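You operate a simulated robot arm through the tools that you are given. There is no shell and no other tool. Be economical: measure what you need, move in short steps, check, and stop when the job is done.

You run a simulated two-armed robot. Do the job below in one go: nothing can be reset, and whatever is moved stays where it is left.

JOB
Wrap the teal box on the turntable, then lay it in the Lisombre bay of the mail crate.
Fine: wind about two to two and a half turns; shut the crate.

Only the result counts: the job must be done as asked and must still hold three seconds after the hand-in. Knocking over, shifting, dropping, spilling or breaking anything else fails it.

ROBOT AND FRAMES
Two 7-joint arms with two-finger parallel grippers on one trunk, on a base that drives. Base frame: it is fixed to the floor where the robot stands at the start and does not move with it; the origin is under the middle of the robot, x ahead of it, y to its left, z up; the surface under the hand at the start is at about z = 0.9. Readings come in m, rad, newtons and seconds.
The left shoulder is at the start at [0.05, 0.187, 1.16], the right one opposite. With the tool pointing down near the work surface each hand reaches from about 0.1 to 0.66 m from the robot's upright axis, wherever it stands, measured 20 degrees to its own side. Places, roughly: Lisombre bay of the mail crate [3.1, -1.5, 0.7]; mail crate [3, -1.3, 0.7]; teal box (11x8x6 cm) [0.5, 0.1, 1]; turntable plate [0.5, 0.1, 0.9]. Payload 3.43 kg a hand.
The tool frame of a hand sits at the grasp point between the pads (the TCP): z along the fingers, y along the line on which they close. The tips reach 0.03 m beyond it. The gripper opens to 0.094 m. The fingers are 0.028 m wide and 0.01 m thick; the gripper's body (0.05 by 0.096 m) begins 0.055 m behind the TCP.
Orientation is told as [roll, pitch, yaw] about the base's x, y, z axes, in that order, counted from this pose: with the fingers straight down and closing along the base's y, the tool's x points along the base's -x, its y along +y and its z along -z.

CONTROLS
- The arms move only by the tool step_arm. It takes "left_increments", "right_increments" or both (then of equal length, played together; a hand with none holds still); each is a list of rows, each a list of 3 entries, a list of its own where there are three numbers: the turn, a rotation vector about the tool's x, y, z in units of 120 degrees (1.0 is 120 degrees), then the shift along the tool's x, y, z in units of 500 mm (1.0 is 500 mm), then the closure, from 0 (fully open) to 1 (shut). In form: [[[rx, ry, rz], [dx, dy, dz], jaw], ...]. A call has 1 to 10 rows; each row is the pose to reach, as a shift and turn from the pose commanded when the call began, along the tool's axes at that moment. A call with a number of a shift or a turn outside -1 to 1 is refused whole. A row lasts 0.2 s, in which the tool goes at most 0.05 m and 0.15 rad; a call with a longer step from one row to the next is refused whole, and so is a gripper value outside its range. Where a pose cannot be reached the arm comes as near as it can. A force on the tool above 70 N (or 10 N above the force at the start of the call, whichever is more), or a blocked arm, ends the call early, and 0.2 s more pass. The fingers move at their own pace (about 0.153 m/s each) and stop on an object; they squeeze with about 40 N. The grip force told is the motor's: it shows also when the fingers shut on nothing. Time passes only in rows, and 0.2 s behind the last, so rows that repeat a pose let the fingers close. The reply holds the time, the measured pose of the TCP, the force on the tool along the base axes, the opening and the grip force, in the units named above and with some noise, with the torque about the TCP (base axes, N m) and any sound that the robot's microphone picked up.
- Cameras (640 x 400 px; columns grow to the right, rows downward): "scene" is now at [0.1486, 0.0023, 1.3323]; the picture's right is [0.04, -1.00, 0.00], its down [-0.47, -0.02, -0.88] and it looks along [0.88, 0.03, -0.47] (base axes); focal length 239 px, centre (320, 200). "left" rides on the left gripper at [0.076, -0.014, -0.102] in its tool frame; the picture's right is [0.18, 0.98, 0.00], its down [-0.75, 0.14, -0.64] and it looks along [-0.63, 0.12, 0.77] (tool axes); focal length 243 px, centre (320, 200). "right" rides on the right gripper at [0.076, 0.014, -0.102] in its tool frame; the picture's right is [-0.18, 0.98, 0.00], its down [-0.75, -0.14, -0.64] and it looks along [-0.63, -0.12, 0.77] (tool axes); focal length 243 px, centre (320, 200). There is no depth. A picture from a camera that has moved, and an enlarged one, comes with that camera's place and axes in the base frame and with its lens.
- get_image(camera): a new picture of that camera. It takes no simulated time.
- slide_trunk(by): slides the trunk up (or, below 0, down) by that many m; the arms and the scene camera ride with it, the base frame stays. It gives what a move gives, with no picture.
- base_move(legs): drives the robot by 1 to 6 legs, each [ahead, left, turn to the left] in m, m and rad, along the robot's own axes; the way and the turn of a leg run together, so that a leg with both is an arc; at most 1.5 m and 3.142 rad a leg. The arms and the cameras ride along, it lands a little off, and it stops where it bumps. It gives what a move gives.
- turn_head(pan, tilt): turns the head with the scene camera to pan (to the left, within 1.396 rad either way) and tilt (down, from -0.506 to 1.204), counted from straight ahead of the robot. It gives what a move gives.
- close_up(camera, box): a new picture of the part [left, top, right, bottom] of that camera's present view, enlarged. It takes no simulated time.
- hand_in(): hands the job in; it is judged then, once.

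Go step by step. Nothing tells you exact positions but the pictures and the camera data: compare them with the known pose of the tool, close in by small moves and look again before you grip or let go. The budget is 120 turns and 100 pictures, counting those below and the enlarged ones. Unless the task says otherwise, let go and move clear before handing in, and close with one line.

The tools are called after "Request:" by a JSON object that holds its "api" and its "payload". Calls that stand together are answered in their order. step_arm: Moves the arms, as the interface text tells. Its arguments: {"type":"object","properties":{"left_increments":{"type":"array","items":{"type":"array"}},"right_increments":{"type":"array","items":{"type":"array"}}},"required":[]} The other tools are called the same way: slide_trunk (by) slides the trunk up or down; base_move (legs) drives the base; turn_head (pan, tilt) turns the head that bears the scene camera; get_image (camera) takes a picture; close_up (camera, box) takes an enlarged picture of a part of a camera's view; hand_in () hands the job in.

At the start:

```text
clock: 0.0
left_tcp_pos: [0.4333, 0.2281, 1.2001]
left_tcp_rot: [0.001, -0.001, 0.001]
left_ft_force: [-0.9, 0.1, 0.4]
left_moment: [0.01, 0.02, 0.0]
left_gripper_width: 0.0937
left_grasp_force: 0.0
right_tcp_pos: [0.4532, -0.1065, 1.2343]
right_tcp_rot: [-0.001, 0.0, 0.002]
right_ft_force: [-1.4, 0.0, 0.7]
right_moment: [-0.02, 0.0, 0.0]
right_gripper_width: 0.0941
right_grasp_force: 0.0
trunk travel left (down, up): [-0.375, 0.057]
robot x, y, heading: [0.0023, -0.0001, -0.001]
head pan, tilt: [0.035, 0.494]
```

scene: 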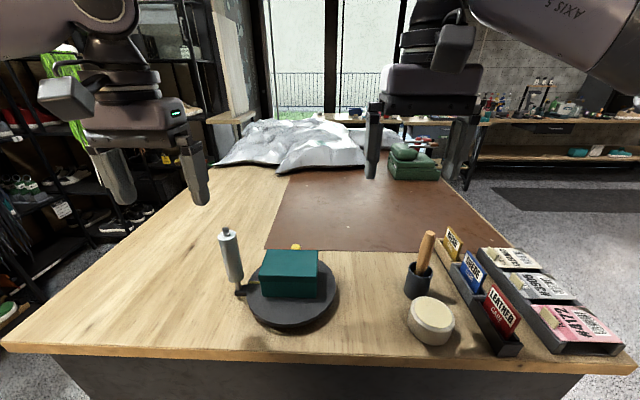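
right: 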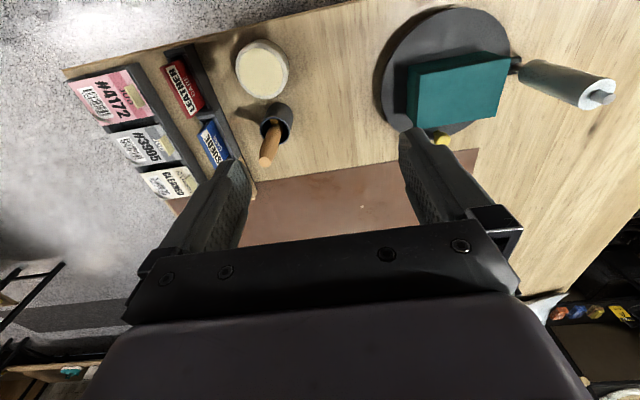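
left: 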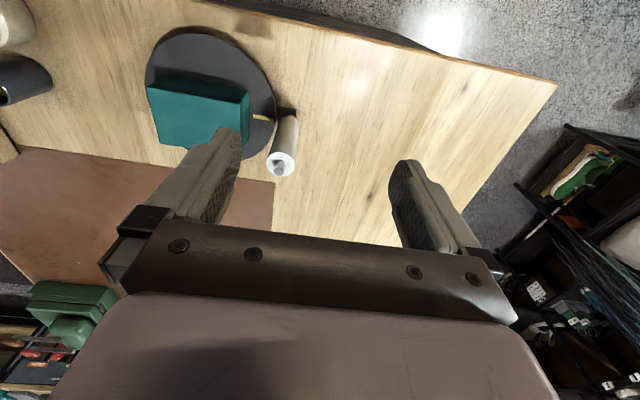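

The teal box sits on a dark turntable with a film roll on a post at its left, and a yellow something behind the box. I'll look closer before moving.

Request:
{"api": "close_up", "payload": {"camera": "scene", "box": [200, 210, 360, 340]}}

Request:
{"api": "close_up", "payload": {"camera": "left", "box": [130, 10, 330, 190]}}

Request:
{"api": "close_up", "payload": {"camera": "right", "box": [360, 0, 640, 175]}}

```text
3.08 times, centred on (280, 275) of scene
camera zoom: at [0.1486, 0.0023, 1.3323], right [0.04, -1.0, 0.0], down [-0.47, -0.02, -0.88], along [0.88, 0.03, -0.47], focal length 736 px, centre (443, -31)
```

zoom: 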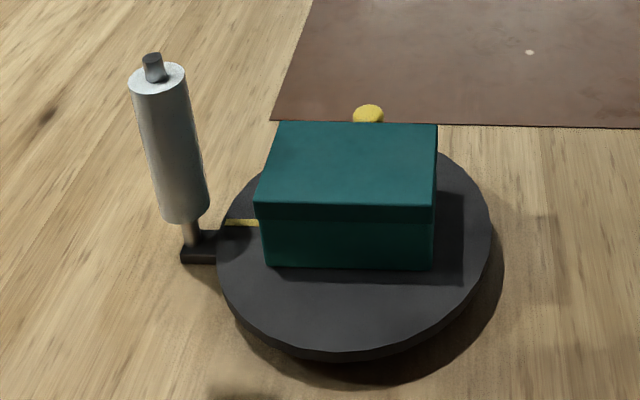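

```text
2.22 times, centred on (230, 100) of left
camera zoom: at [0.3567, 0.2127, 1.3025], right [-0.19, 0.98, 0.0], down [0.75, 0.14, 0.64], along [0.63, 0.12, -0.77], focal length 539 px, centre (520, 422)
```

zoom: 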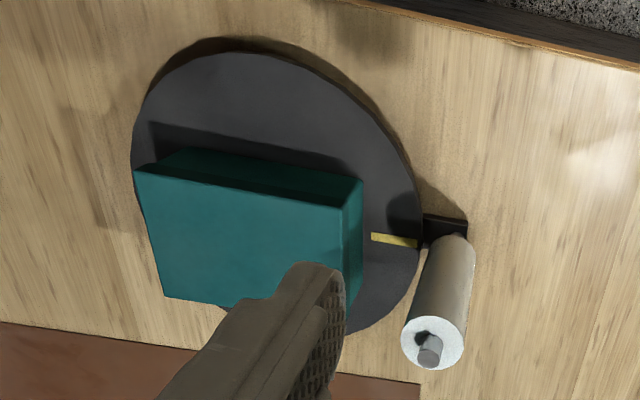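

```text
2.29 times, centred on (500, 88) of right
camera zoom: at [0.3763, -0.0916, 1.3372], right [0.18, 0.98, 0.0], down [0.75, -0.14, 0.64], along [0.63, -0.12, -0.77], focal length 555 px, centre (-91, 457)
```

zoom: 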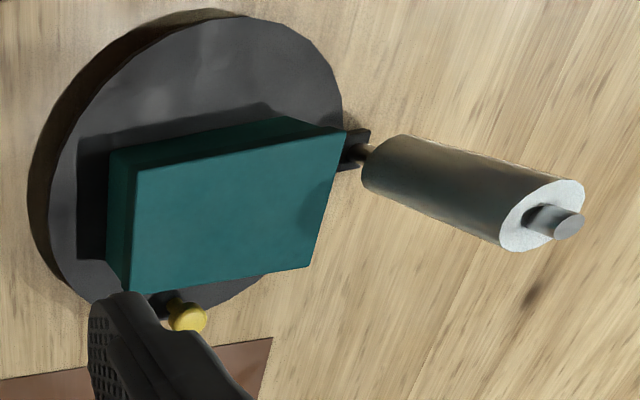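

I'd like a sharper look at the roll's post, the knob and any film tail before I touch it.

Request:
{"api": "close_up", "payload": {"camera": "scene", "box": [210, 220, 290, 310]}}

Request:
{"api": "close_up", "payload": {"camera": "left", "box": [225, 85, 315, 185]}}

Request:
{"api": "turn_head", "payload": {"pan": 0.15, "tilt": 0.9}}

Request:
{"api": "get_image", "payload": {"camera": "scene"}}

```text
4.44 times, centred on (250, 265) of scene
camera zoom: at [0.1486, 0.0023, 1.3323], right [0.04, -1.0, 0.0], down [-0.47, -0.02, -0.88], along [0.88, 0.03, -0.47], focal length 1064 px, centre (631, -89)
```

zoom: 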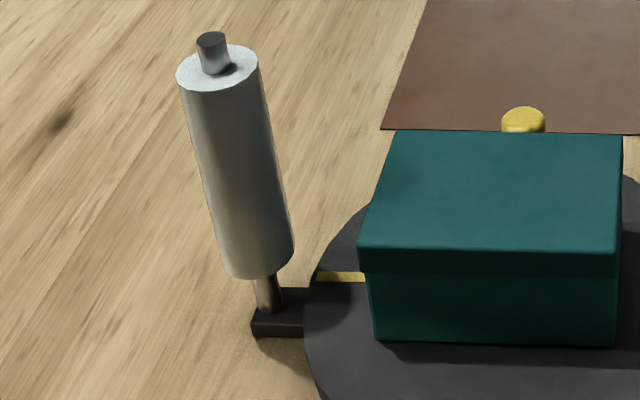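

```text
4.00 times, centred on (270, 135) of left
camera zoom: at [0.3567, 0.2127, 1.3025], right [-0.19, 0.98, 0.0], down [0.75, 0.14, 0.64], along [0.63, 0.12, -0.77], focal length 970 px, centre (520, 460)
```

zoom: 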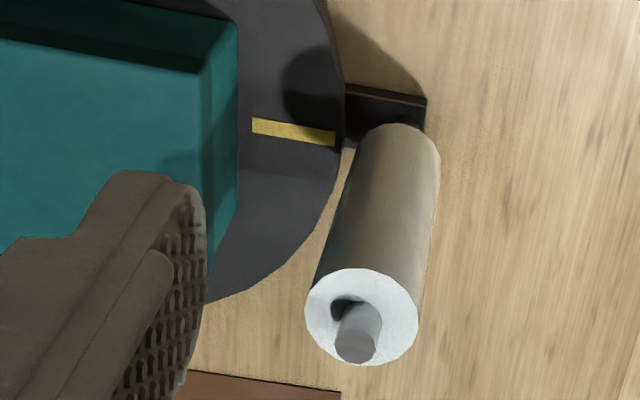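

```text
clock: 0.9
left_tcp_pos: [0.4341, 0.2278, 1.1997]
left_tcp_rot: [-0.001, 0.0, 0.001]
left_ft_force: [-1.0, -0.6, 0.2]
left_moment: [-0.02, 0.0, -0.02]
left_gripper_width: 0.0936
left_grasp_force: 0.0
right_tcp_pos: [0.4536, -0.1056, 1.2348]
right_tcp_rot: [-0.001, 0.0, -0.002]
right_ft_force: [-0.1, 0.3, -0.7]
right_moment: [-0.01, 0.01, -0.02]
right_gripper_width: 0.0938
right_grasp_force: 0.0
trunk travel left (down, up): [-0.375, 0.057]
robot x, y, heading: [0.0003, 0.0012, 0.002]
head pan, tilt: [0.15, 0.901]
```

```text
91 pictures are left
camera scene: at [0.1322, 0.0104, 1.2979], right [0.15, -0.99, 0.0], down [-0.77, -0.12, -0.62], along [0.61, 0.09, -0.78], focal length 239 px, centre (320, 200)
```

scene: 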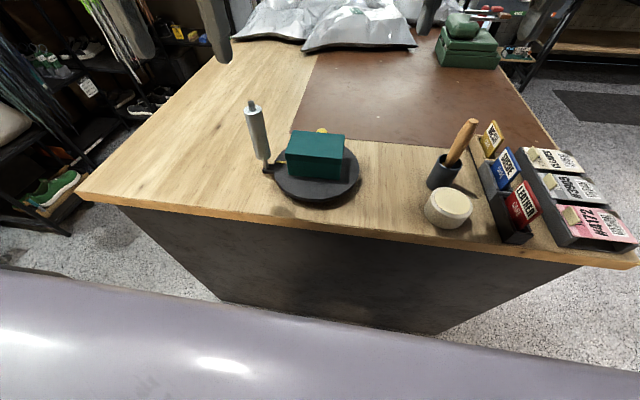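

The roll stands about 12 cm from the plate centre (≈[0.52, 0.075]); the yellow knob is a crank peg at ≈[0.595, 0.075], top ≈0.96. I'll turn the left hand so it closes along x, bring it above the knob, and clear the right hand.

Request:
{"api": "step_arm", "payload": {"left_increments": [[[0, 0, -0.066], [-0.032, -0.03, 0.01], 0], [[0, 0, -0.132], [-0.064, -0.06, 0.02], 0], [[0, 0, -0.198], [-0.096, -0.09, 0.03], 0], [[0, 0, -0.264], [-0.128, -0.12, 0.04], 0], [[0, 0, -0.33], [-0.16, -0.15, 0.05], 0.3], [[0, 0, -0.396], [-0.192, -0.18, 0.06], 0.4], [[0, 0, -0.462], [-0.224, -0.21, 0.07], 0.5], [[0, 0, -0.528], [-0.256, -0.24, 0.08], 0.55], [[0, 0, -0.594], [-0.288, -0.27, 0.09], 0.55], [[0, 0, -0.66], [-0.32, -0.306, 0.1], 0.55]], "right_increments": [[[0, 0, 0], [0, -0.06, 0], 0], [[0, 0, 0], [0, -0.12, 0], 0], [[0, 0, 0], [0, -0.18, 0], 0], [[0, 0, 0], [0, -0.24, 0], 0], [[0, 0, 0], [0, -0.3, 0], 0], [[0, 0, 0], [0, -0.34, 0], 0], [[0, 0, 0], [0, -0.34, 0], 0], [[0, 0, 0], [0, -0.34, 0], 0], [[0, 0, 0], [0, -0.34, 0], 0], [[0, 0, 0], [0, -0.34, 0], 0]]}}

Request:
{"api": "get_image", "payload": {"camera": "left"}}

Request:
{"api": "close_up", "payload": {"camera": "scene", "box": [200, 60, 440, 210]}}

```text
clock: 3.1
left_tcp_pos: [0.5813, 0.0834, 1.1439]
left_tcp_rot: [-0.001, 0.0, 1.386]
left_ft_force: [-0.1, -0.4, -0.1]
left_moment: [0.02, -0.02, 0.02]
left_gripper_width: 0.0425
left_grasp_force: 0.1
left hand out of reach, approached as far as the arm can: row 10
right_tcp_pos: [0.4518, -0.2745, 1.2354]
right_tcp_rot: [-0.002, 0.001, 0.0]
right_ft_force: [0.8, 0.2, -0.4]
right_moment: [0.0, 0.0, -0.01]
right_gripper_width: 0.094
right_grasp_force: 0.1
trunk travel left (down, up): [-0.375, 0.057]
robot x, y, heading: [0.0001, -0.001, 0.002]
head pan, tilt: [0.15, 0.901]
```

```text
90 pictures are left
camera left: at [0.5811, 0.0051, 1.248], right [-1.0, 0.0, 0.0], down [0.0, 0.77, 0.64], along [0.0, 0.64, -0.77], focal length 243 px, centre (320, 200)
```

left: 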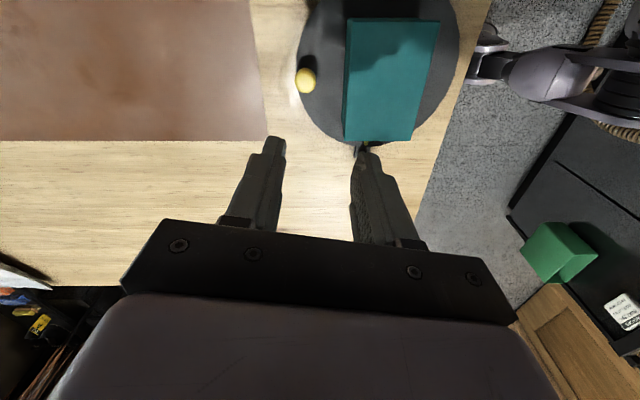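

```text
2.67 times, centred on (320, 135) of scene
camera zoom: at [0.1323, 0.0099, 1.2978], right [0.15, -0.99, 0.0], down [-0.77, -0.12, -0.62], along [0.61, 0.09, -0.78], focal length 638 px, centre (320, 373)
```

zoom: 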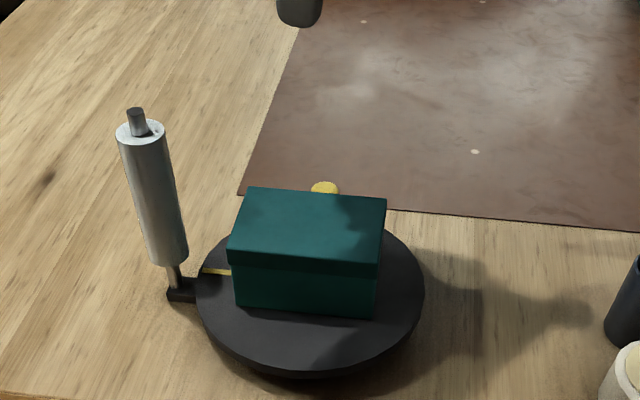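

The reach is a bit short, so I'll edge the base forward 7 cm (table edge is at about x=0.40), with the hands high.

Request:
{"api": "base_move", "payload": {"legs": [[0.07, 0, 0]]}}

```text
clock: 4.1
left_tcp_pos: [0.65, 0.0836, 1.1455]
left_tcp_rot: [-0.002, 0.0, 1.386]
left_ft_force: [0.7, -0.6, -0.5]
left_moment: [-0.02, 0.0, -0.01]
left_gripper_width: 0.0423
left_grasp_force: 0.1
right_tcp_pos: [0.5222, -0.2745, 1.2347]
right_tcp_rot: [0.0, 0.0, 0.002]
right_ft_force: [0.7, -0.6, 0.0]
right_moment: [0.01, -0.01, 0.01]
right_gripper_width: 0.0941
right_grasp_force: 0.1
trunk travel left (down, up): [-0.375, 0.057]
robot x, y, heading: [0.0698, 0.0018, 0.004]
head pan, tilt: [0.15, 0.901]
```

Finish the yaw and apply a 15° lean (body toward −y, away from the roll side), still high.

Request:
{"api": "step_arm", "payload": {"left_increments": [[[0, 0, -0.045], [0, 0, 0], 0.6], [[0, 0, -0.09], [0, 0, 0], 0.6]]}}

Request:
{"api": "step_arm", "payload": {"left_increments": [[[0, -0.063, 0], [0, 0, 0], 0.6], [[0, -0.125, 0], [0, 0, 0], 0.6]]}}

```text
clock: 4.7
left_tcp_pos: [0.6515, 0.0859, 1.1463]
left_tcp_rot: [-0.001, 0.0, 1.577]
left_ft_force: [-0.1, -0.1, 0.0]
left_moment: [-0.01, 0.0, 0.03]
left_gripper_width: 0.0373
left_grasp_force: 0.1
right_tcp_pos: [0.5235, -0.2741, 1.2343]
right_tcp_rot: [0.001, 0.001, 0.002]
right_ft_force: [0.0, 0.2, 0.0]
right_moment: [0.0, 0.03, -0.01]
right_gripper_width: 0.0939
right_grasp_force: 0.1
trunk travel left (down, up): [-0.375, 0.057]
robot x, y, heading: [0.0691, -0.0038, 0.001]
head pan, tilt: [0.15, 0.901]
```

```text
clock: 5.3
left_tcp_pos: [0.6432, 0.0877, 1.1439]
left_tcp_rot: [-0.002, -0.199, 1.576]
left_ft_force: [0.3, -0.5, 0.9]
left_moment: [0.01, 0.01, -0.01]
left_gripper_width: 0.0377
left_grasp_force: 0.0
left hand out of reach, approached as far as the arm can: row 1, 2
right_tcp_pos: [0.5214, -0.2731, 1.2349]
right_tcp_rot: [0.0, 0.0, 0.002]
right_ft_force: [0.0, 0.7, 0.6]
right_moment: [-0.02, 0.03, 0.03]
right_gripper_width: 0.094
right_grasp_force: 0.0
trunk travel left (down, up): [-0.375, 0.057]
robot x, y, heading: [0.0693, -0.0012, -0.002]
head pan, tilt: [0.15, 0.901]
```

Request:
{"api": "step_arm", "payload": {"left_increments": [[[0, 0, 0], [0.022, 0.036, 0.056], 0.6], [[0, 0, 0], [0.045, 0.071, 0.112], 0.6], [[0, 0, 0], [0.068, 0.106, 0.168], 0.6], [[0, 0, 0], [0.068, 0.106, 0.168], 0.6]]}}

Request:
{"api": "get_image", "payload": {"camera": "left"}}

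Request:
{"api": "close_up", "payload": {"camera": "scene", "box": [200, 60, 440, 210]}}

```text
clock: 6.5
left_tcp_pos: [0.6537, 0.0729, 1.0733]
left_tcp_rot: [-0.007, -0.179, 1.629]
left_ft_force: [-0.2, -0.7, -0.5]
left_moment: [0.02, -0.01, 0.0]
left_gripper_width: 0.0376
left_grasp_force: 0.0
left hand out of reach, approached as far as the arm can: row 1, 2, 3, 4
right_tcp_pos: [0.522, -0.2731, 1.235]
right_tcp_rot: [-0.003, -0.001, 0.004]
right_ft_force: [1.0, -0.6, -0.9]
right_moment: [-0.03, -0.02, 0.01]
right_gripper_width: 0.094
right_grasp_force: 0.1
trunk travel left (down, up): [-0.375, 0.057]
robot x, y, heading: [0.0669, -0.001, 0.001]
head pan, tilt: [0.15, 0.901]
stopped in row 4 (left hand): the arm was blocked; the commanded pose is now the measured one
```

```text
88 pictures are left
camera left: at [0.6737, -0.0195, 1.1606], right [-0.97, -0.24, -0.04], down [-0.18, 0.62, 0.76], along [-0.16, 0.75, -0.64], focal length 243 px, centre (320, 200)
```

left: 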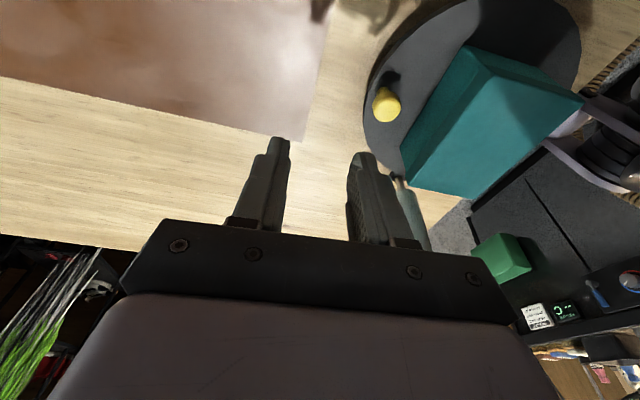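

```text
2.67 times, centred on (320, 135) of scene
camera zoom: at [0.2012, 0.0109, 1.2978], right [0.15, -0.99, 0.0], down [-0.77, -0.12, -0.62], along [0.61, 0.09, -0.78], focal length 638 px, centre (320, 373)
```

zoom: 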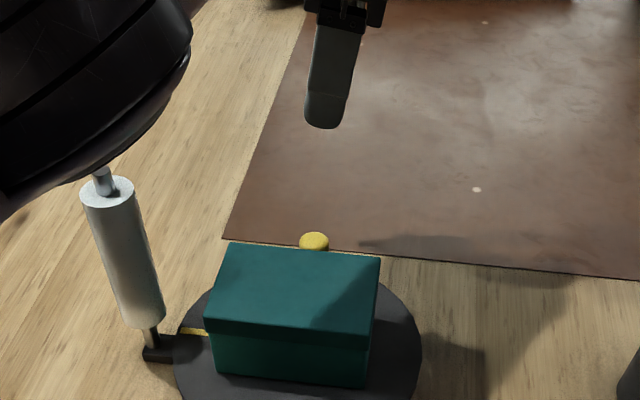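

The left arm is cramped with this orientation and its forearm is close to the roll. I'll back it out upward and use the right arm instead, which approaches from the side opposite the roll.

Request:
{"api": "step_arm", "payload": {"left_increments": [[[0, 0, 0], [0, 0, -0.07], 0.6], [[0, 0, 0], [0, 0, -0.14], 0.6], [[0, 0, 0], [0, 0, -0.21], 0.6], [[0, 0, 0], [0, 0, -0.28], 0.6]]}}

Request:
{"api": "step_arm", "payload": {"left_increments": [[[0, 0.06, 0.05], [0, 0.04, 0], 0.6], [[0, 0.1, 0.11], [0, 0.08, 0], 0.6], [[0, 0.1, 0.17], [0, 0.12, 0], 0.6], [[0, 0.1, 0.23], [0, 0.16, 0], 0.6], [[0, 0.1, 0.29], [-0.05, 0.2, 0], 0.6], [[0, 0.1, 0.35], [-0.1, 0.24, 0], 0.6], [[0, 0.1, 0.41], [-0.15, 0.28, 0], 0.6], [[0, 0.1, 0.47], [-0.2, 0.32, 0], 0.6], [[0, 0.1, 0.53], [-0.25, 0.36, 0], 0.6]]}}

```text
clock: 7.5
left_tcp_pos: [0.6235, 0.0699, 1.181]
left_tcp_rot: [-0.011, -0.168, 1.637]
left_ft_force: [0.3, -0.3, 0.0]
left_moment: [0.01, -0.01, 0.01]
left_gripper_width: 0.0373
left_grasp_force: 0.1
left hand out of reach, approached as far as the arm can: row 1, 2, 3, 4
right_tcp_pos: [0.5225, -0.2729, 1.2347]
right_tcp_rot: [0.001, 0.001, 0.002]
right_ft_force: [-0.6, 0.1, 0.3]
right_moment: [0.0, -0.01, -0.04]
right_gripper_width: 0.094
right_grasp_force: 0.0
trunk travel left (down, up): [-0.375, 0.057]
robot x, y, heading: [0.068, -0.0, 0.001]
head pan, tilt: [0.15, 0.901]
```

```text
refused: row 1 steps farther than a row can; nothing moved
```

Request:
{"api": "step_arm", "payload": {"left_increments": [[[0, 0.03, 0.055], [0, 0.04, 0], 0.6], [[0, 0.05, 0.11], [0, 0.08, 0], 0.6], [[0, 0.06, 0.17], [0, 0.12, 0], 0.6], [[0, 0.06, 0.23], [0, 0.16, 0], 0.6], [[0, 0.06, 0.29], [-0.05, 0.2, 0], 0.6], [[0, 0.06, 0.35], [-0.1, 0.24, 0], 0.6], [[0, 0.06, 0.41], [-0.15, 0.28, 0], 0.6], [[0, 0.06, 0.47], [-0.2, 0.32, 0], 0.6], [[0, 0.06, 0.53], [-0.25, 0.36, 0], 0.6]]}}

```text
clock: 9.5
left_tcp_pos: [0.4317, 0.1744, 1.1975]
left_tcp_rot: [0.096, 0.015, 0.515]
left_ft_force: [-0.1, -0.1, 0.1]
left_moment: [0.0, -0.02, -0.02]
left_gripper_width: 0.0376
left_grasp_force: 0.1
left hand out of reach, approached as far as the arm can: row 1, 2, 3, 4, 5
right_tcp_pos: [0.5217, -0.2738, 1.234]
right_tcp_rot: [0.001, -0.001, 0.003]
right_ft_force: [0.1, 0.3, -0.7]
right_moment: [-0.03, 0.02, 0.0]
right_gripper_width: 0.094
right_grasp_force: 0.0
trunk travel left (down, up): [-0.375, 0.057]
robot x, y, heading: [0.067, -0.0007, 0.002]
head pan, tilt: [0.15, 0.901]
```

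Request:
{"api": "step_arm", "payload": {"left_increments": [[[-0.015, 0, 0.06], [0, 0.07, -0.02], 0.5], [[-0.03, 0, 0.12], [0, 0.14, -0.04], 0.4], [[-0.04, 0, 0.18], [0, 0.21, -0.06], 0.3], [[-0.045, 0, 0.24], [0, 0.28, -0.08], 0.2], [[-0.045, 0, 0.245], [0, 0.33, -0.1], 0.2]]}}

Request:
{"api": "base_move", "payload": {"legs": [[0, 0.2, 0]]}}

```text
clock: 10.7
left_tcp_pos: [0.3523, 0.3107, 1.2628]
left_tcp_rot: [0.163, 0.082, 0.006]
left_ft_force: [0.6, 0.4, -0.4]
left_moment: [0.0, -0.01, -0.03]
left_gripper_width: 0.0751
left_grasp_force: 0.1
right_tcp_pos: [0.5213, -0.2742, 1.2348]
right_tcp_rot: [0.0, -0.002, 0.003]
right_ft_force: [-0.5, -0.1, 0.4]
right_moment: [0.01, -0.03, 0.0]
right_gripper_width: 0.094
right_grasp_force: 0.0
trunk travel left (down, up): [-0.375, 0.057]
robot x, y, heading: [0.0665, 0.0015, -0.0]
head pan, tilt: [0.15, 0.901]
```

```text
clock: 13.1
left_tcp_pos: [0.3526, 0.508, 1.2627]
left_tcp_rot: [0.166, 0.081, 0.006]
left_ft_force: [0.2, 0.6, -0.9]
left_moment: [-0.01, 0.0, 0.02]
left_gripper_width: 0.0752
left_grasp_force: 0.0
right_tcp_pos: [0.5216, -0.0746, 1.2342]
right_tcp_rot: [0.001, 0.001, 0.002]
right_ft_force: [-0.9, 0.4, 0.4]
right_moment: [-0.04, 0.0, -0.02]
right_gripper_width: 0.0937
right_grasp_force: 0.1
trunk travel left (down, up): [-0.375, 0.057]
robot x, y, heading: [0.0681, 0.1994, 0.0]
head pan, tilt: [0.15, 0.901]
```

Now yaw the right hand +90° in place (its camera ending on the −y side) and look.

Request:
{"api": "step_arm", "payload": {"right_increments": [[[0, 0, -0.07], [0, 0, 0], 0.6], [[0, 0, -0.14], [0, 0, 0], 0.6], [[0, 0, -0.21], [0, 0, 0], 0.6], [[0, 0, -0.28], [0, 0, 0], 0.6], [[0, 0, -0.35], [0, 0, 0], 0.6], [[0, 0, -0.42], [0, 0, 0], 0.6], [[0, 0, -0.49], [0, 0, 0], 0.6], [[0, 0, -0.56], [0, 0, 0], 0.6], [[0, 0, -0.63], [0, 0, 0], 0.6], [[0, 0, -0.7], [0, 0, 0], 0.6]]}}

Request:
{"api": "step_arm", "payload": {"right_increments": [[[0, 0, -0.05], [0, 0, 0], 0.6], [[0, -0.06, -0.05], [0, 0, 0], 0.6], [[0, -0.125, -0.05], [0, 0, 0], 0.6]]}}

```text
clock: 15.2
left_tcp_pos: [0.354, 0.5088, 1.2631]
left_tcp_rot: [0.165, 0.082, 0.007]
left_ft_force: [0.2, 0.2, 0.5]
left_moment: [0.02, -0.01, 0.02]
left_gripper_width: 0.0752
left_grasp_force: 0.0
right_tcp_pos: [0.3689, 0.0463, 1.1833]
right_tcp_rot: [-0.003, -0.001, 1.465]
right_ft_force: [-0.8, -0.5, 0.2]
right_moment: [-0.04, 0.01, -0.01]
right_gripper_width: 0.0378
right_grasp_force: 0.1
right hand out of reach, approached as far as the arm can: row 5, 6, 7, 8, 9, 10
trunk travel left (down, up): [-0.375, 0.057]
robot x, y, heading: [0.0688, 0.2, 0.003]
head pan, tilt: [0.15, 0.901]
```

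```text
clock: 16.1
left_tcp_pos: [0.3531, 0.5089, 1.263]
left_tcp_rot: [0.166, 0.082, 0.005]
left_ft_force: [-0.2, -0.3, -1.1]
left_moment: [-0.04, 0.02, 0.01]
left_gripper_width: 0.075
left_grasp_force: 0.0
right_tcp_pos: [0.358, 0.0547, 1.179]
right_tcp_rot: [-0.014, -0.264, 1.573]
right_ft_force: [0.3, -0.1, 0.0]
right_moment: [-0.02, -0.01, 0.0]
right_gripper_width: 0.0378
right_grasp_force: 0.1
right hand out of reach, approached as far as the arm can: row 1, 2, 3
trunk travel left (down, up): [-0.375, 0.057]
robot x, y, heading: [0.0685, 0.2015, -0.003]
head pan, tilt: [0.15, 0.901]
```

Right arm dislikes +90°. A better idea: turn the robot ~30° left and stand to the right, so the left arm reaches the roll side nearly head-on. First restore the right hand's pose.

Request:
{"api": "step_arm", "payload": {"right_increments": [[[0, 0.06, 0], [0, 0, 0], 0.6], [[0, 0.125, 0], [0, 0, 0], 0.6]]}}

Request:
{"api": "step_arm", "payload": {"right_increments": [[[0, 0, 0.07], [0, 0, -0.01], 0.6], [[0, 0, 0.14], [0, 0, -0.02], 0.6], [[0, 0, 0.21], [0, 0, -0.04], 0.6], [[0, 0, 0.28], [0, 0, -0.06], 0.6], [[0, 0, 0.35], [0, 0, -0.08], 0.6], [[0, 0, 0.42], [0, 0, -0.1], 0.6], [[0, 0, 0.49], [0, 0, -0.1], 0.6], [[0, 0, 0.56], [0, 0, -0.1], 0.6], [[0, 0, 0.63], [0, 0, -0.1], 0.6], [[0, 0, 0.7], [0, 0, -0.1], 0.6]]}}

```text
clock: 16.6
left_tcp_pos: [0.3537, 0.5099, 1.263]
left_tcp_rot: [0.164, 0.081, 0.006]
left_ft_force: [0.1, 0.2, 0.5]
left_moment: [0.01, 0.0, -0.03]
left_gripper_width: 0.0751
left_grasp_force: 0.0
right_tcp_pos: [0.3531, 0.0586, 1.1774]
right_tcp_rot: [-0.014, 0.002, 1.572]
right_ft_force: [0.3, -0.6, 0.0]
right_moment: [-0.03, -0.01, 0.01]
right_gripper_width: 0.0376
right_grasp_force: 0.0
right hand out of reach, approached as far as the arm can: row 2
trunk travel left (down, up): [-0.375, 0.057]
robot x, y, heading: [0.0713, 0.1981, 0.009]
head pan, tilt: [0.15, 0.901]
```

```text
clock: 18.9
left_tcp_pos: [0.3531, 0.509, 1.2618]
left_tcp_rot: [0.165, 0.083, 0.007]
left_ft_force: [-0.1, -0.1, -0.9]
left_moment: [0.02, -0.01, 0.01]
left_gripper_width: 0.0754
left_grasp_force: 0.1
right_tcp_pos: [0.3532, 0.0594, 1.2259]
right_tcp_rot: [-0.002, -0.015, 0.104]
right_ft_force: [0.2, 0.8, -0.7]
right_moment: [0.0, 0.01, -0.02]
right_gripper_width: 0.0376
right_grasp_force: 0.1
trunk travel left (down, up): [-0.375, 0.057]
robot x, y, heading: [0.0674, 0.1975, 0.002]
head pan, tilt: [0.15, 0.901]
```

Request:
{"api": "step_arm", "payload": {"right_increments": [[[0, 0, -0.03], [0, -0.08, -0.02], 0.6], [[0, 0, -0.05], [0, -0.16, -0.04], 0.6], [[0, 0, -0.05], [0, -0.24, -0.06], 0.6], [[0, 0, -0.05], [0, -0.3, -0.08], 0.6]]}}

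Request:
{"api": "base_move", "payload": {"legs": [[0, -0.4, 0], [0.03, 0, 0], [0, 0, 0.5]]}}

Request:
{"api": "get_image", "payload": {"camera": "scene"}}

```text
clock: 19.9
left_tcp_pos: [0.3531, 0.5085, 1.2624]
left_tcp_rot: [0.166, 0.082, 0.007]
left_ft_force: [-0.3, 0.0, 0.2]
left_moment: [-0.01, 0.0, -0.02]
left_gripper_width: 0.075
left_grasp_force: 0.1
right_tcp_pos: [0.369, -0.0908, 1.2659]
right_tcp_rot: [-0.001, -0.013, 0.211]
right_ft_force: [-0.2, 0.1, -0.8]
right_moment: [-0.01, 0.02, 0.05]
right_gripper_width: 0.0375
right_grasp_force: 0.0
trunk travel left (down, up): [-0.375, 0.057]
robot x, y, heading: [0.067, 0.1988, -0.002]
head pan, tilt: [0.15, 0.901]
```

```text
clock: 24.4
left_tcp_pos: [0.374, 0.1154, 1.2632]
left_tcp_rot: [0.167, 0.085, 0.013]
left_ft_force: [-0.3, -0.2, 0.3]
left_moment: [0.01, -0.02, -0.04]
left_gripper_width: 0.0752
left_grasp_force: 0.0
right_tcp_pos: [0.3933, -0.4854, 1.2647]
right_tcp_rot: [-0.005, -0.015, 0.215]
right_ft_force: [-0.3, -0.1, 0.7]
right_moment: [0.02, -0.02, -0.03]
right_gripper_width: 0.0377
right_grasp_force: 0.1
trunk travel left (down, up): [-0.375, 0.057]
robot x, y, heading: [0.0924, -0.1963, 0.008]
head pan, tilt: [0.15, 0.901]
stopped in leg 2: the robot was blocked; the commanded pose is now the measured one
```

```text
86 pictures are left
camera scene: at [0.2226, -0.186, 1.298], right [0.16, -0.99, 0.0], down [-0.77, -0.12, -0.62], along [0.61, 0.1, -0.78], focal length 239 px, centre (320, 200)
```

scene: 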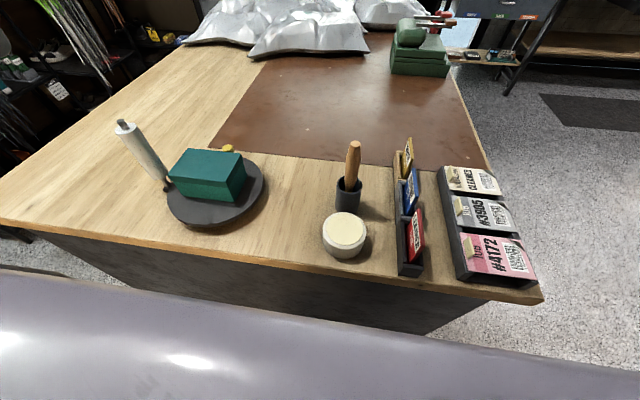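

Blocked at x≈0.09 (table front). I'll back off a little and turn left 0.5 rad.

Request:
{"api": "base_move", "payload": {"legs": [[-0.08, -0.02, 0], [0, 0, 0.5]]}}

Request:
{"api": "turn_head", "payload": {"pan": 0.1, "tilt": 0.8}}

Request:
{"api": "get_image", "payload": {"camera": "scene"}}

```text
clock: 26.9
left_tcp_pos: [0.1169, 0.1901, 1.2624]
left_tcp_rot: [0.168, 0.084, 0.503]
left_ft_force: [0.7, 0.0, -0.2]
left_moment: [-0.04, 0.02, 0.04]
left_gripper_width: 0.0753
left_grasp_force: 0.1
right_tcp_pos: [0.4151, -0.3304, 1.2648]
right_tcp_rot: [-0.003, -0.012, 0.704]
right_ft_force: [-0.6, 0.2, -0.4]
right_moment: [-0.02, 0.02, -0.01]
right_gripper_width: 0.0374
right_grasp_force: 0.2
trunk travel left (down, up): [-0.375, 0.057]
robot x, y, heading: [0.0103, -0.2124, 0.498]
head pan, tilt: [0.15, 0.901]
```

```text
clock: 27.6
left_tcp_pos: [0.1165, 0.1898, 1.2621]
left_tcp_rot: [0.166, 0.082, 0.504]
left_ft_force: [1.1, 0.5, 0.1]
left_moment: [-0.03, 0.03, 0.01]
left_gripper_width: 0.0753
left_grasp_force: 0.1
right_tcp_pos: [0.4156, -0.33, 1.265]
right_tcp_rot: [-0.003, -0.013, 0.704]
right_ft_force: [-0.5, 0.0, 0.8]
right_moment: [-0.01, 0.0, 0.04]
right_gripper_width: 0.0379
right_grasp_force: 0.2
trunk travel left (down, up): [-0.375, 0.057]
robot x, y, heading: [0.0143, -0.2177, 0.493]
head pan, tilt: [0.099, 0.799]
```

```text
85 pictures are left
camera scene: at [0.1299, -0.1456, 1.3057], right [0.56, -0.83, 0.0], down [-0.59, -0.4, -0.7], along [0.58, 0.39, -0.72], focal length 239 px, centre (320, 200)
```

scene: 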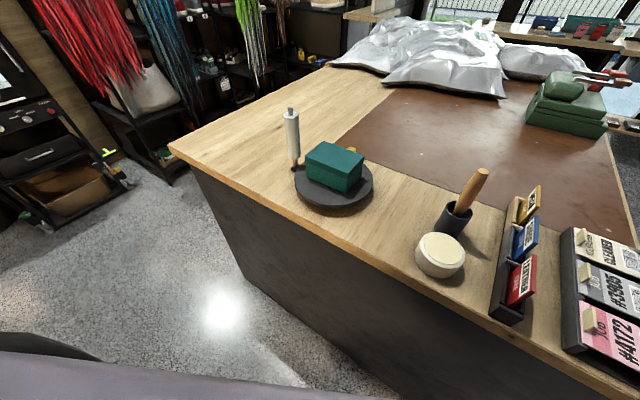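

Request:
{"api": "base_move", "payload": {"legs": [[0.075, 0.01, 0]]}}

```text
clock: 28.6
left_tcp_pos: [0.1776, 0.2353, 1.2623]
left_tcp_rot: [0.167, 0.088, 0.503]
left_ft_force: [-0.4, 0.6, -0.1]
left_moment: [0.01, 0.04, 0.01]
left_gripper_width: 0.0751
left_grasp_force: 0.1
right_tcp_pos: [0.476, -0.2861, 1.2652]
right_tcp_rot: [-0.004, -0.013, 0.704]
right_ft_force: [-0.3, -0.1, 0.3]
right_moment: [0.01, 0.01, 0.0]
right_gripper_width: 0.0375
right_grasp_force: 0.0
trunk travel left (down, up): [-0.375, 0.057]
robot x, y, heading: [0.0689, -0.1716, 0.489]
head pan, tilt: [0.099, 0.799]
```

Request:
{"api": "step_arm", "payload": {"left_increments": [[[0.04, -0.02, 0], [0, 0, 0], 0.6], [[0.08, -0.041, 0], [0, 0, 0], 0.6]]}}

```text
clock: 29.2
left_tcp_pos: [0.1764, 0.2346, 1.2621]
left_tcp_rot: [-0.004, 0.0, 0.496]
left_ft_force: [-0.6, 0.1, -0.3]
left_moment: [0.01, -0.02, -0.01]
left_gripper_width: 0.0375
left_grasp_force: 0.1
right_tcp_pos: [0.4754, -0.2859, 1.2652]
right_tcp_rot: [-0.004, -0.012, 0.702]
right_ft_force: [0.9, 0.4, 0.3]
right_moment: [-0.03, 0.0, -0.01]
right_gripper_width: 0.0377
right_grasp_force: 0.1
trunk travel left (down, up): [-0.375, 0.057]
robot x, y, heading: [0.0729, -0.1741, 0.489]
head pan, tilt: [0.099, 0.799]
```

Request:
{"api": "step_arm", "payload": {"left_increments": [[[0, 0, -0.043], [-0.057, -0.071, 0], 0.6], [[0, 0, -0.086], [-0.114, -0.142, 0], 0.6], [[0, 0, -0.13], [-0.172, -0.212, 0], 0.6], [[0, 0, -0.173], [-0.229, -0.283, 0], 0.6], [[0, 0, -0.216], [-0.286, -0.354, 0.02], 0.6], [[0, 0, -0.259], [-0.343, -0.425, 0.04], 0.6], [[0, 0, -0.302], [-0.4, -0.496, 0.07], 0.6], [[0, 0, -0.346], [-0.458, -0.566, 0.1], 0.6], [[0, 0, -0.389], [-0.515, -0.637, 0.13], 0.6], [[0, 0, -0.432], [-0.572, -0.708, 0.16], 0.6]]}}

Request:
{"api": "get_image", "payload": {"camera": "left"}}

```text
clock: 31.6
left_tcp_pos: [0.536, 0.1308, 1.1878]
left_tcp_rot: [0.004, 0.029, 1.45]
left_ft_force: [-0.9, 0.7, 0.4]
left_moment: [-0.02, -0.03, -0.01]
left_gripper_width: 0.0377
left_grasp_force: 0.0
left hand out of reach, approached as far as the arm can: row 9, 10
right_tcp_pos: [0.476, -0.2856, 1.2647]
right_tcp_rot: [-0.003, -0.013, 0.703]
right_ft_force: [-0.3, 0.6, 0.6]
right_moment: [0.0, -0.01, 0.03]
right_gripper_width: 0.0375
right_grasp_force: 0.0
trunk travel left (down, up): [-0.375, 0.057]
robot x, y, heading: [0.0699, -0.1731, 0.498]
head pan, tilt: [0.099, 0.799]
stopped in row 10 (left hand): the arm was blocked; the commanded pose is now the measured one
```

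```text
84 pictures are left
camera left: at [0.5416, 0.0572, 1.2936], right [-1.0, -0.06, 0.01], down [-0.05, 0.78, 0.62], along [-0.05, 0.62, -0.78], focal length 243 px, centre (320, 200)
```

left: 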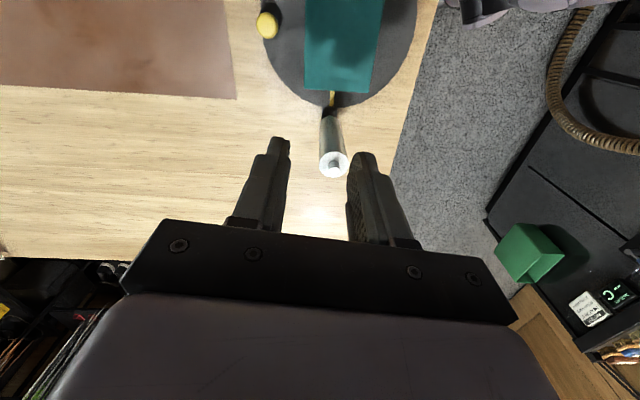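

The roll still constrains this. New plan: right arm, robot back at heading 0 standing to the left, pushing the knob round with closed fingers at yaw 0, leaning the hand's body ~25° toward −y so it clears the roll. First bring the left arm back out.

Request:
{"api": "step_arm", "payload": {"left_increments": [[[0, 0, 0.043], [-0.011, 0.074, -0.03], 0.6], [[0, 0, 0.086], [-0.022, 0.148, -0.06], 0.6], [[0, 0, 0.13], [-0.033, 0.222, -0.09], 0.6], [[0, 0, 0.173], [-0.044, 0.296, -0.12], 0.6], [[0, 0, 0.216], [-0.055, 0.37, -0.14], 0.6], [[0, 0, 0.259], [-0.066, 0.444, -0.15], 0.6], [[0, 0, 0.302], [-0.077, 0.518, -0.15], 0.6], [[0, 0, 0.346], [-0.088, 0.592, -0.15], 0.6], [[0, 0, 0.389], [-0.1, 0.666, -0.15], 0.6], [[0, 0, 0.432], [-0.11, 0.74, -0.15], 0.6]]}}

Request:
{"api": "base_move", "payload": {"legs": [[-0.08, 0, 0], [0, 0, -0.495]]}}

```text
clock: 33.8
left_tcp_pos: [0.1738, 0.2301, 1.2642]
left_tcp_rot: [-0.02, 0.018, 0.537]
left_ft_force: [0.9, 0.2, 0.0]
left_moment: [0.0, -0.02, -0.02]
left_gripper_width: 0.0375
left_grasp_force: 0.1
left hand out of reach, approached as far as the arm can: row 1, 2, 3
right_tcp_pos: [0.4743, -0.2852, 1.2654]
right_tcp_rot: [-0.003, -0.013, 0.703]
right_ft_force: [0.2, 0.5, 0.8]
right_moment: [-0.02, 0.01, -0.03]
right_gripper_width: 0.0375
right_grasp_force: 0.1
trunk travel left (down, up): [-0.375, 0.057]
robot x, y, heading: [0.0718, -0.1726, 0.499]
head pan, tilt: [0.099, 0.799]
```

```text
clock: 36.3
left_tcp_pos: [0.2798, 0.0976, 1.2638]
left_tcp_rot: [-0.017, 0.017, 0.059]
left_ft_force: [0.6, -1.1, 0.3]
left_moment: [0.03, 0.03, -0.06]
left_gripper_width: 0.0376
left_grasp_force: 0.0
right_tcp_pos: [0.3053, -0.4986, 1.2638]
right_tcp_rot: [-0.003, -0.012, 0.222]
right_ft_force: [1.0, -0.2, -0.1]
right_moment: [0.02, 0.05, 0.03]
right_gripper_width: 0.0377
right_grasp_force: 0.0
trunk travel left (down, up): [-0.375, 0.057]
robot x, y, heading: [-0.0027, -0.2113, 0.012]
head pan, tilt: [0.099, 0.799]
```

Request:
{"api": "base_move", "payload": {"legs": [[0, 0.43, 0], [0.06, 0, -0.01]]}}

Request:
{"api": "turn_head", "payload": {"pan": -0.3, "tilt": 0.75}}

Request:
{"api": "step_arm", "payload": {"right_increments": [[[0, 0, 0.035], [0, 0, 0], 1], [[-0.05, 0, 0.1], [0, 0, 0], 1], [[-0.1, 0, 0.1], [0, 0, 0], 1], [[-0.15, 0, 0.1], [0, 0, 0], 1], [[-0.208, 0, 0.1], [0, 0, 0], 1]]}}

```text
clock: 41.2
left_tcp_pos: [0.3358, 0.5328, 1.2641]
left_tcp_rot: [-0.02, 0.016, 0.053]
left_ft_force: [0.7, -0.4, -0.3]
left_moment: [0.0, 0.01, -0.01]
left_gripper_width: 0.0376
left_grasp_force: 0.1
right_tcp_pos: [0.3581, -0.0622, 1.2651]
right_tcp_rot: [-0.003, -0.011, 0.219]
right_ft_force: [0.5, 0.7, 0.3]
right_moment: [0.01, 0.04, -0.02]
right_gripper_width: 0.0374
right_grasp_force: 0.0
trunk travel left (down, up): [-0.375, 0.057]
robot x, y, heading: [0.0526, 0.2249, 0.007]
head pan, tilt: [0.099, 0.799]
```

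```text
clock: 42.1
left_tcp_pos: [0.3342, 0.5334, 1.2643]
left_tcp_rot: [-0.018, 0.017, 0.053]
left_ft_force: [0.2, -0.6, 0.1]
left_moment: [0.0, 0.0, -0.02]
left_gripper_width: 0.0374
left_grasp_force: 0.0
right_tcp_pos: [0.3591, -0.0625, 1.2638]
right_tcp_rot: [-0.005, -0.013, 0.219]
right_ft_force: [0.4, -0.4, -0.1]
right_moment: [0.02, -0.02, -0.02]
right_gripper_width: 0.0376
right_grasp_force: 0.1
trunk travel left (down, up): [-0.375, 0.057]
robot x, y, heading: [0.052, 0.2258, 0.007]
head pan, tilt: [-0.3, 0.75]
```

```text
refused: row 2 steps farther than a row can; nothing moved
```

Request:
{"api": "step_arm", "payload": {"right_increments": [[[-0.03, 0, 0.05], [0, 0, 0], 1], [[-0.06, 0, 0.1], [0, 0, 0], 1], [[-0.11, 0, 0.104], [0, 0, 0], 1], [[-0.16, 0, 0.104], [0, 0, 0], 1], [[-0.208, 0, 0.104], [0, 0, 0], 1]]}}

```text
clock: 43.3
left_tcp_pos: [0.3347, 0.533, 1.2646]
left_tcp_rot: [-0.018, 0.016, 0.052]
left_ft_force: [-0.5, -0.1, -0.5]
left_moment: [-0.01, -0.01, 0.02]
left_gripper_width: 0.0376
left_grasp_force: 0.0
right_tcp_pos: [0.3578, -0.063, 1.2651]
right_tcp_rot: [0.432, 0.033, 0.005]
right_ft_force: [0.4, 0.2, 0.4]
right_moment: [0.01, -0.01, 0.0]
right_gripper_width: 0.0
right_grasp_force: 32.9
trunk travel left (down, up): [-0.375, 0.057]
robot x, y, heading: [0.0563, 0.2248, 0.007]
head pan, tilt: [-0.3, 0.75]
```

Request:
{"api": "step_arm", "payload": {"right_increments": [[[0, 0, 0], [-0.065, -0.006, 0.056], 1], [[0, 0, 0], [-0.13, -0.012, 0.111], 1], [[0, 0, 0], [-0.195, -0.018, 0.167], 1], [[0, 0, 0], [-0.26, -0.024, 0.222], 1], [[0, 0, 0], [-0.325, -0.03, 0.278], 1], [[0, 0, 0], [-0.39, -0.036, 0.333], 1], [[0, 0, 0], [-0.454, -0.041, 0.389], 1]]}}

Request:
{"api": "get_image", "payload": {"camera": "scene"}}

Request:
{"api": "get_image", "payload": {"camera": "right"}}

```text
clock: 44.9
left_tcp_pos: [0.3345, 0.534, 1.2637]
left_tcp_rot: [-0.017, 0.018, 0.052]
left_ft_force: [0.7, -0.5, -0.5]
left_moment: [0.01, 0.03, -0.01]
left_gripper_width: 0.0375
left_grasp_force: 0.0
right_tcp_pos: [0.5795, 0.0032, 1.0727]
right_tcp_rot: [0.431, 0.035, 0.007]
right_ft_force: [-1.0, 0.1, -0.1]
right_moment: [0.03, -0.04, -0.01]
right_gripper_width: 0.0003
right_grasp_force: 33.2
trunk travel left (down, up): [-0.375, 0.057]
robot x, y, heading: [0.0545, 0.224, 0.007]
head pan, tilt: [-0.3, 0.75]
```

```text
83 pictures are left
camera scene: at [0.1922, 0.2005, 1.3097], right [-0.29, -0.96, 0.0], down [-0.65, 0.2, -0.73], along [0.7, -0.21, -0.68], focal length 239 px, centre (320, 200)
```

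scene: 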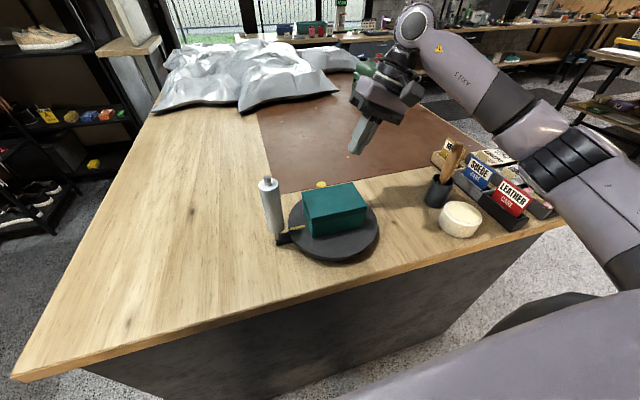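

```text
82 pictures are left
camera right: at [0.5066, -0.0266, 1.1747], right [0.19, 0.89, 0.4], down [0.77, -0.39, 0.5], along [0.6, 0.22, -0.77], focal length 243 px, centre (320, 200)
```

right: 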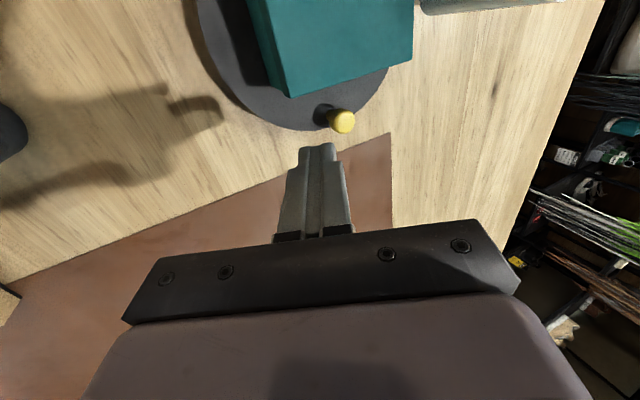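

The right arm sits nicely here. Descend beside the knob on its −y side.

Request:
{"api": "step_arm", "payload": {"right_increments": [[[0, 0, 0], [-0.003, -0.013, 0.051], 1], [[0, 0, 0], [-0.006, -0.026, 0.102], 1], [[0, 0, 0], [-0.009, -0.04, 0.153], 1], [[0, 0, 0], [-0.011, -0.053, 0.205], 1]]}}

Request:
{"api": "get_image", "payload": {"camera": "right"}}

Request:
{"api": "close_up", "payload": {"camera": "scene", "box": [240, 110, 480, 270]}}

```text
clock: 45.9
left_tcp_pos: [0.3343, 0.534, 1.2641]
left_tcp_rot: [-0.017, 0.018, 0.051]
left_ft_force: [-0.2, -0.1, 0.6]
left_moment: [-0.02, 0.01, 0.03]
left_gripper_width: 0.0374
left_grasp_force: 0.1
right_tcp_pos: [0.5801, 0.0207, 0.9685]
right_tcp_rot: [0.433, 0.034, 0.008]
right_ft_force: [0.5, -0.4, -0.1]
right_moment: [-0.03, -0.01, -0.02]
right_gripper_width: 0.0
right_grasp_force: 33.0
trunk travel left (down, up): [-0.375, 0.057]
robot x, y, heading: [0.052, 0.2265, 0.001]
head pan, tilt: [-0.3, 0.75]
```

```text
81 pictures are left
camera right: at [0.5072, -0.0088, 1.0706], right [0.19, 0.89, 0.41], down [0.77, -0.39, 0.5], along [0.6, 0.22, -0.77], focal length 243 px, centre (320, 200)
```

right: 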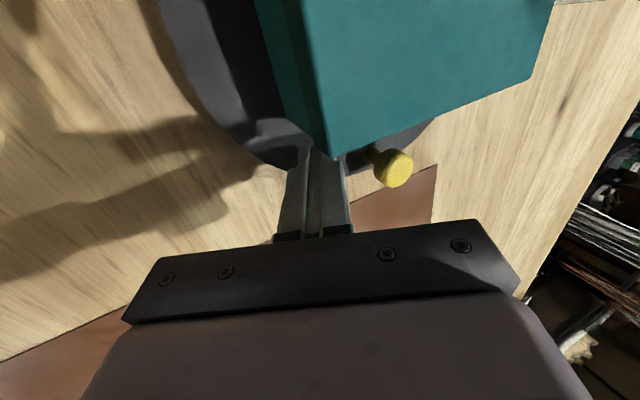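

```text
2.50 times, centred on (360, 190) of scene
camera zoom: at [0.1919, 0.2002, 1.3098], right [-0.29, -0.96, 0.0], down [-0.65, 0.2, -0.73], along [0.7, -0.21, -0.68], focal length 598 px, centre (220, 225)
```

zoom: 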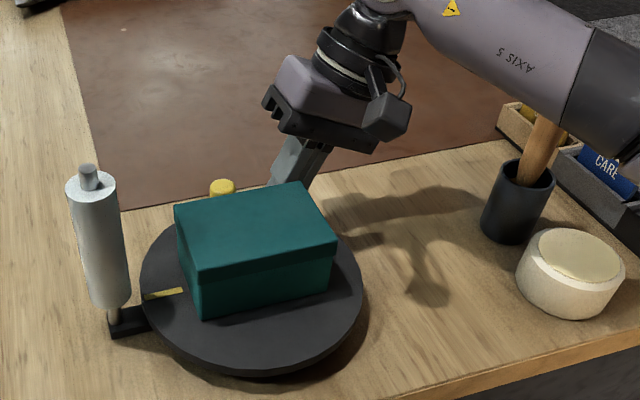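

Start pushing the knob counter-clockwise, gently, a first few degrees, and check that the plate turns.

Request:
{"api": "step_arm", "payload": {"right_increments": [[[0, -0.016, 0], [-0.019, 0.019, 0.0087], 1], [[0, -0.016, 0], [-0.028, 0.043, 0.02], 1], [[0, -0.016, 0], [-0.0316, 0.0655, 0.0304], 1], [[0, -0.016, 0], [-0.0314, 0.0883, 0.041], 1]]}}

Request:
{"api": "close_up", "payload": {"camera": "scene", "box": [240, 110, 480, 270]}}

Request:
{"api": "get_image", "payload": {"camera": "right"}}

```text
clock: 46.9
left_tcp_pos: [0.3345, 0.5336, 1.2639]
left_tcp_rot: [-0.017, 0.018, 0.052]
left_ft_force: [-1.0, -0.1, -0.2]
left_moment: [-0.01, -0.04, 0.0]
left_gripper_width: 0.0376
left_grasp_force: 0.0
right_tcp_pos: [0.5957, 0.0697, 0.9681]
right_tcp_rot: [0.432, 0.005, -0.01]
right_ft_force: [-0.8, 0.0, -0.4]
right_moment: [0.0, 0.0, 0.0]
right_gripper_width: 0.0
right_grasp_force: 33.0
trunk travel left (down, up): [-0.375, 0.057]
robot x, y, heading: [0.0546, 0.224, 0.011]
head pan, tilt: [-0.3, 0.75]
```

```text
2.50 times, centred on (360, 190) of scene
camera zoom: at [0.1918, 0.2004, 1.3098], right [-0.29, -0.96, 0.0], down [-0.65, 0.2, -0.73], along [0.7, -0.21, -0.68], focal length 598 px, centre (220, 225)
```

zoom: 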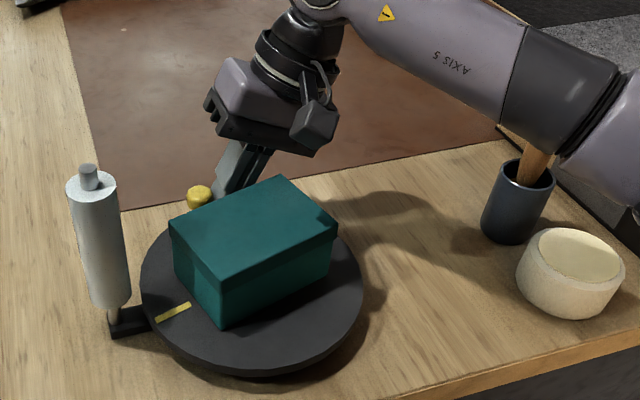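

```text
78 pictures are left
camera right: at [0.5182, 0.0407, 1.0672], right [0.19, 0.89, 0.41], down [0.75, -0.4, 0.52], along [0.63, 0.21, -0.75], focal length 243 px, centre (320, 200)
```

right: 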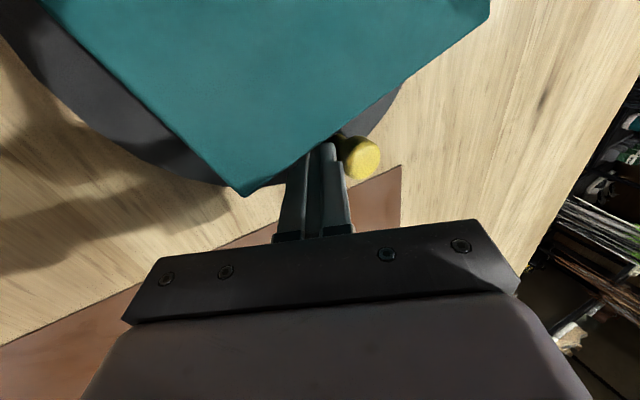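

The plate turns freely and the knob follows, while the roll's post stays put. Continue toward the roll and check clearance.

Request:
{"api": "step_arm", "payload": {"right_increments": [[[0, 0, 0], [0.0048, 0.0249, 0.0115], 1], [[0, 0, 0], [0.0144, 0.0486, 0.0225], 1], [[0, 0, 0], [0.0284, 0.0706, 0.0327], 1], [[0, 0, 0], [0.0462, 0.09, 0.0417], 1], [[0, 0, 0], [0.0676, 0.1061, 0.0492], 1]]}}

Request:
{"api": "close_up", "payload": {"camera": "scene", "box": [240, 110, 480, 270]}}

```text
clock: 48.1
left_tcp_pos: [0.3324, 0.5317, 1.265]
left_tcp_rot: [-0.017, 0.016, 0.052]
left_ft_force: [-0.3, 0.1, 0.8]
left_moment: [0.0, 0.0, 0.02]
left_gripper_width: 0.0374
left_grasp_force: 0.1
right_tcp_pos: [0.5607, 0.126, 0.9658]
right_tcp_rot: [0.429, 0.003, -0.008]
right_ft_force: [-5.7, -13.4, 3.4]
right_moment: [-0.25, 0.11, 0.31]
right_gripper_width: 0.0
right_grasp_force: 32.8
trunk travel left (down, up): [-0.375, 0.057]
robot x, y, heading: [0.054, 0.2214, 0.004]
head pan, tilt: [-0.3, 0.75]
```

```text
2.50 times, centred on (360, 190) of scene
camera zoom: at [0.1908, 0.1985, 1.3099], right [-0.29, -0.96, 0.0], down [-0.65, 0.2, -0.73], along [0.7, -0.21, -0.68], focal length 598 px, centre (220, 225)
```

zoom: 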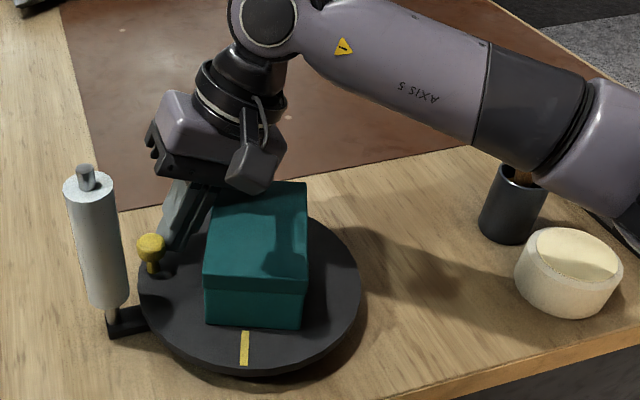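

The knob is caught on the finger's corner (13 N outward). I'll back the finger off slightly and push squarely from the +x side past the roll.

Request:
{"api": "step_arm", "payload": {"right_increments": [[[0, 0, 0], [-0.0282, -0.0027, -0.0013], 1], [[0, 0, 0], [-0.0252, 0.0063, 0.0029], 1], [[0, 0, 0], [-0.0014, 0.0125, 0.0058], 1], [[0, 0, 0], [0.0256, 0.0221, 0.0103], 1], [[0, 0, 0], [0.0398, 0.0245, 0.0114], 1]]}}

Request:
{"api": "close_up", "payload": {"camera": "scene", "box": [240, 110, 480, 270]}}

```text
clock: 49.3
left_tcp_pos: [0.3344, 0.5327, 1.2642]
left_tcp_rot: [-0.019, 0.016, 0.053]
left_ft_force: [0.8, 0.1, -0.4]
left_moment: [0.01, -0.01, 0.0]
left_gripper_width: 0.0378
left_grasp_force: 0.1
right_tcp_pos: [0.541, 0.1418, 0.9657]
right_tcp_rot: [0.433, 0.002, -0.007]
right_ft_force: [-0.1, -1.7, 0.0]
right_moment: [0.02, -0.01, -0.01]
right_gripper_width: 0.0
right_grasp_force: 33.0
trunk travel left (down, up): [-0.375, 0.057]
robot x, y, heading: [0.0561, 0.2233, 0.011]
head pan, tilt: [-0.3, 0.75]
```

```text
2.50 times, centred on (360, 190) of scene
camera zoom: at [0.1917, 0.2001, 1.3098], right [-0.29, -0.96, 0.0], down [-0.65, 0.2, -0.73], along [0.7, -0.21, -0.68], focal length 598 px, centre (220, 225)
```

zoom: 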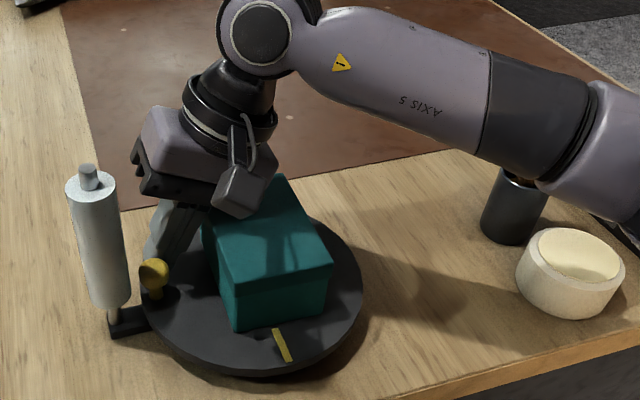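

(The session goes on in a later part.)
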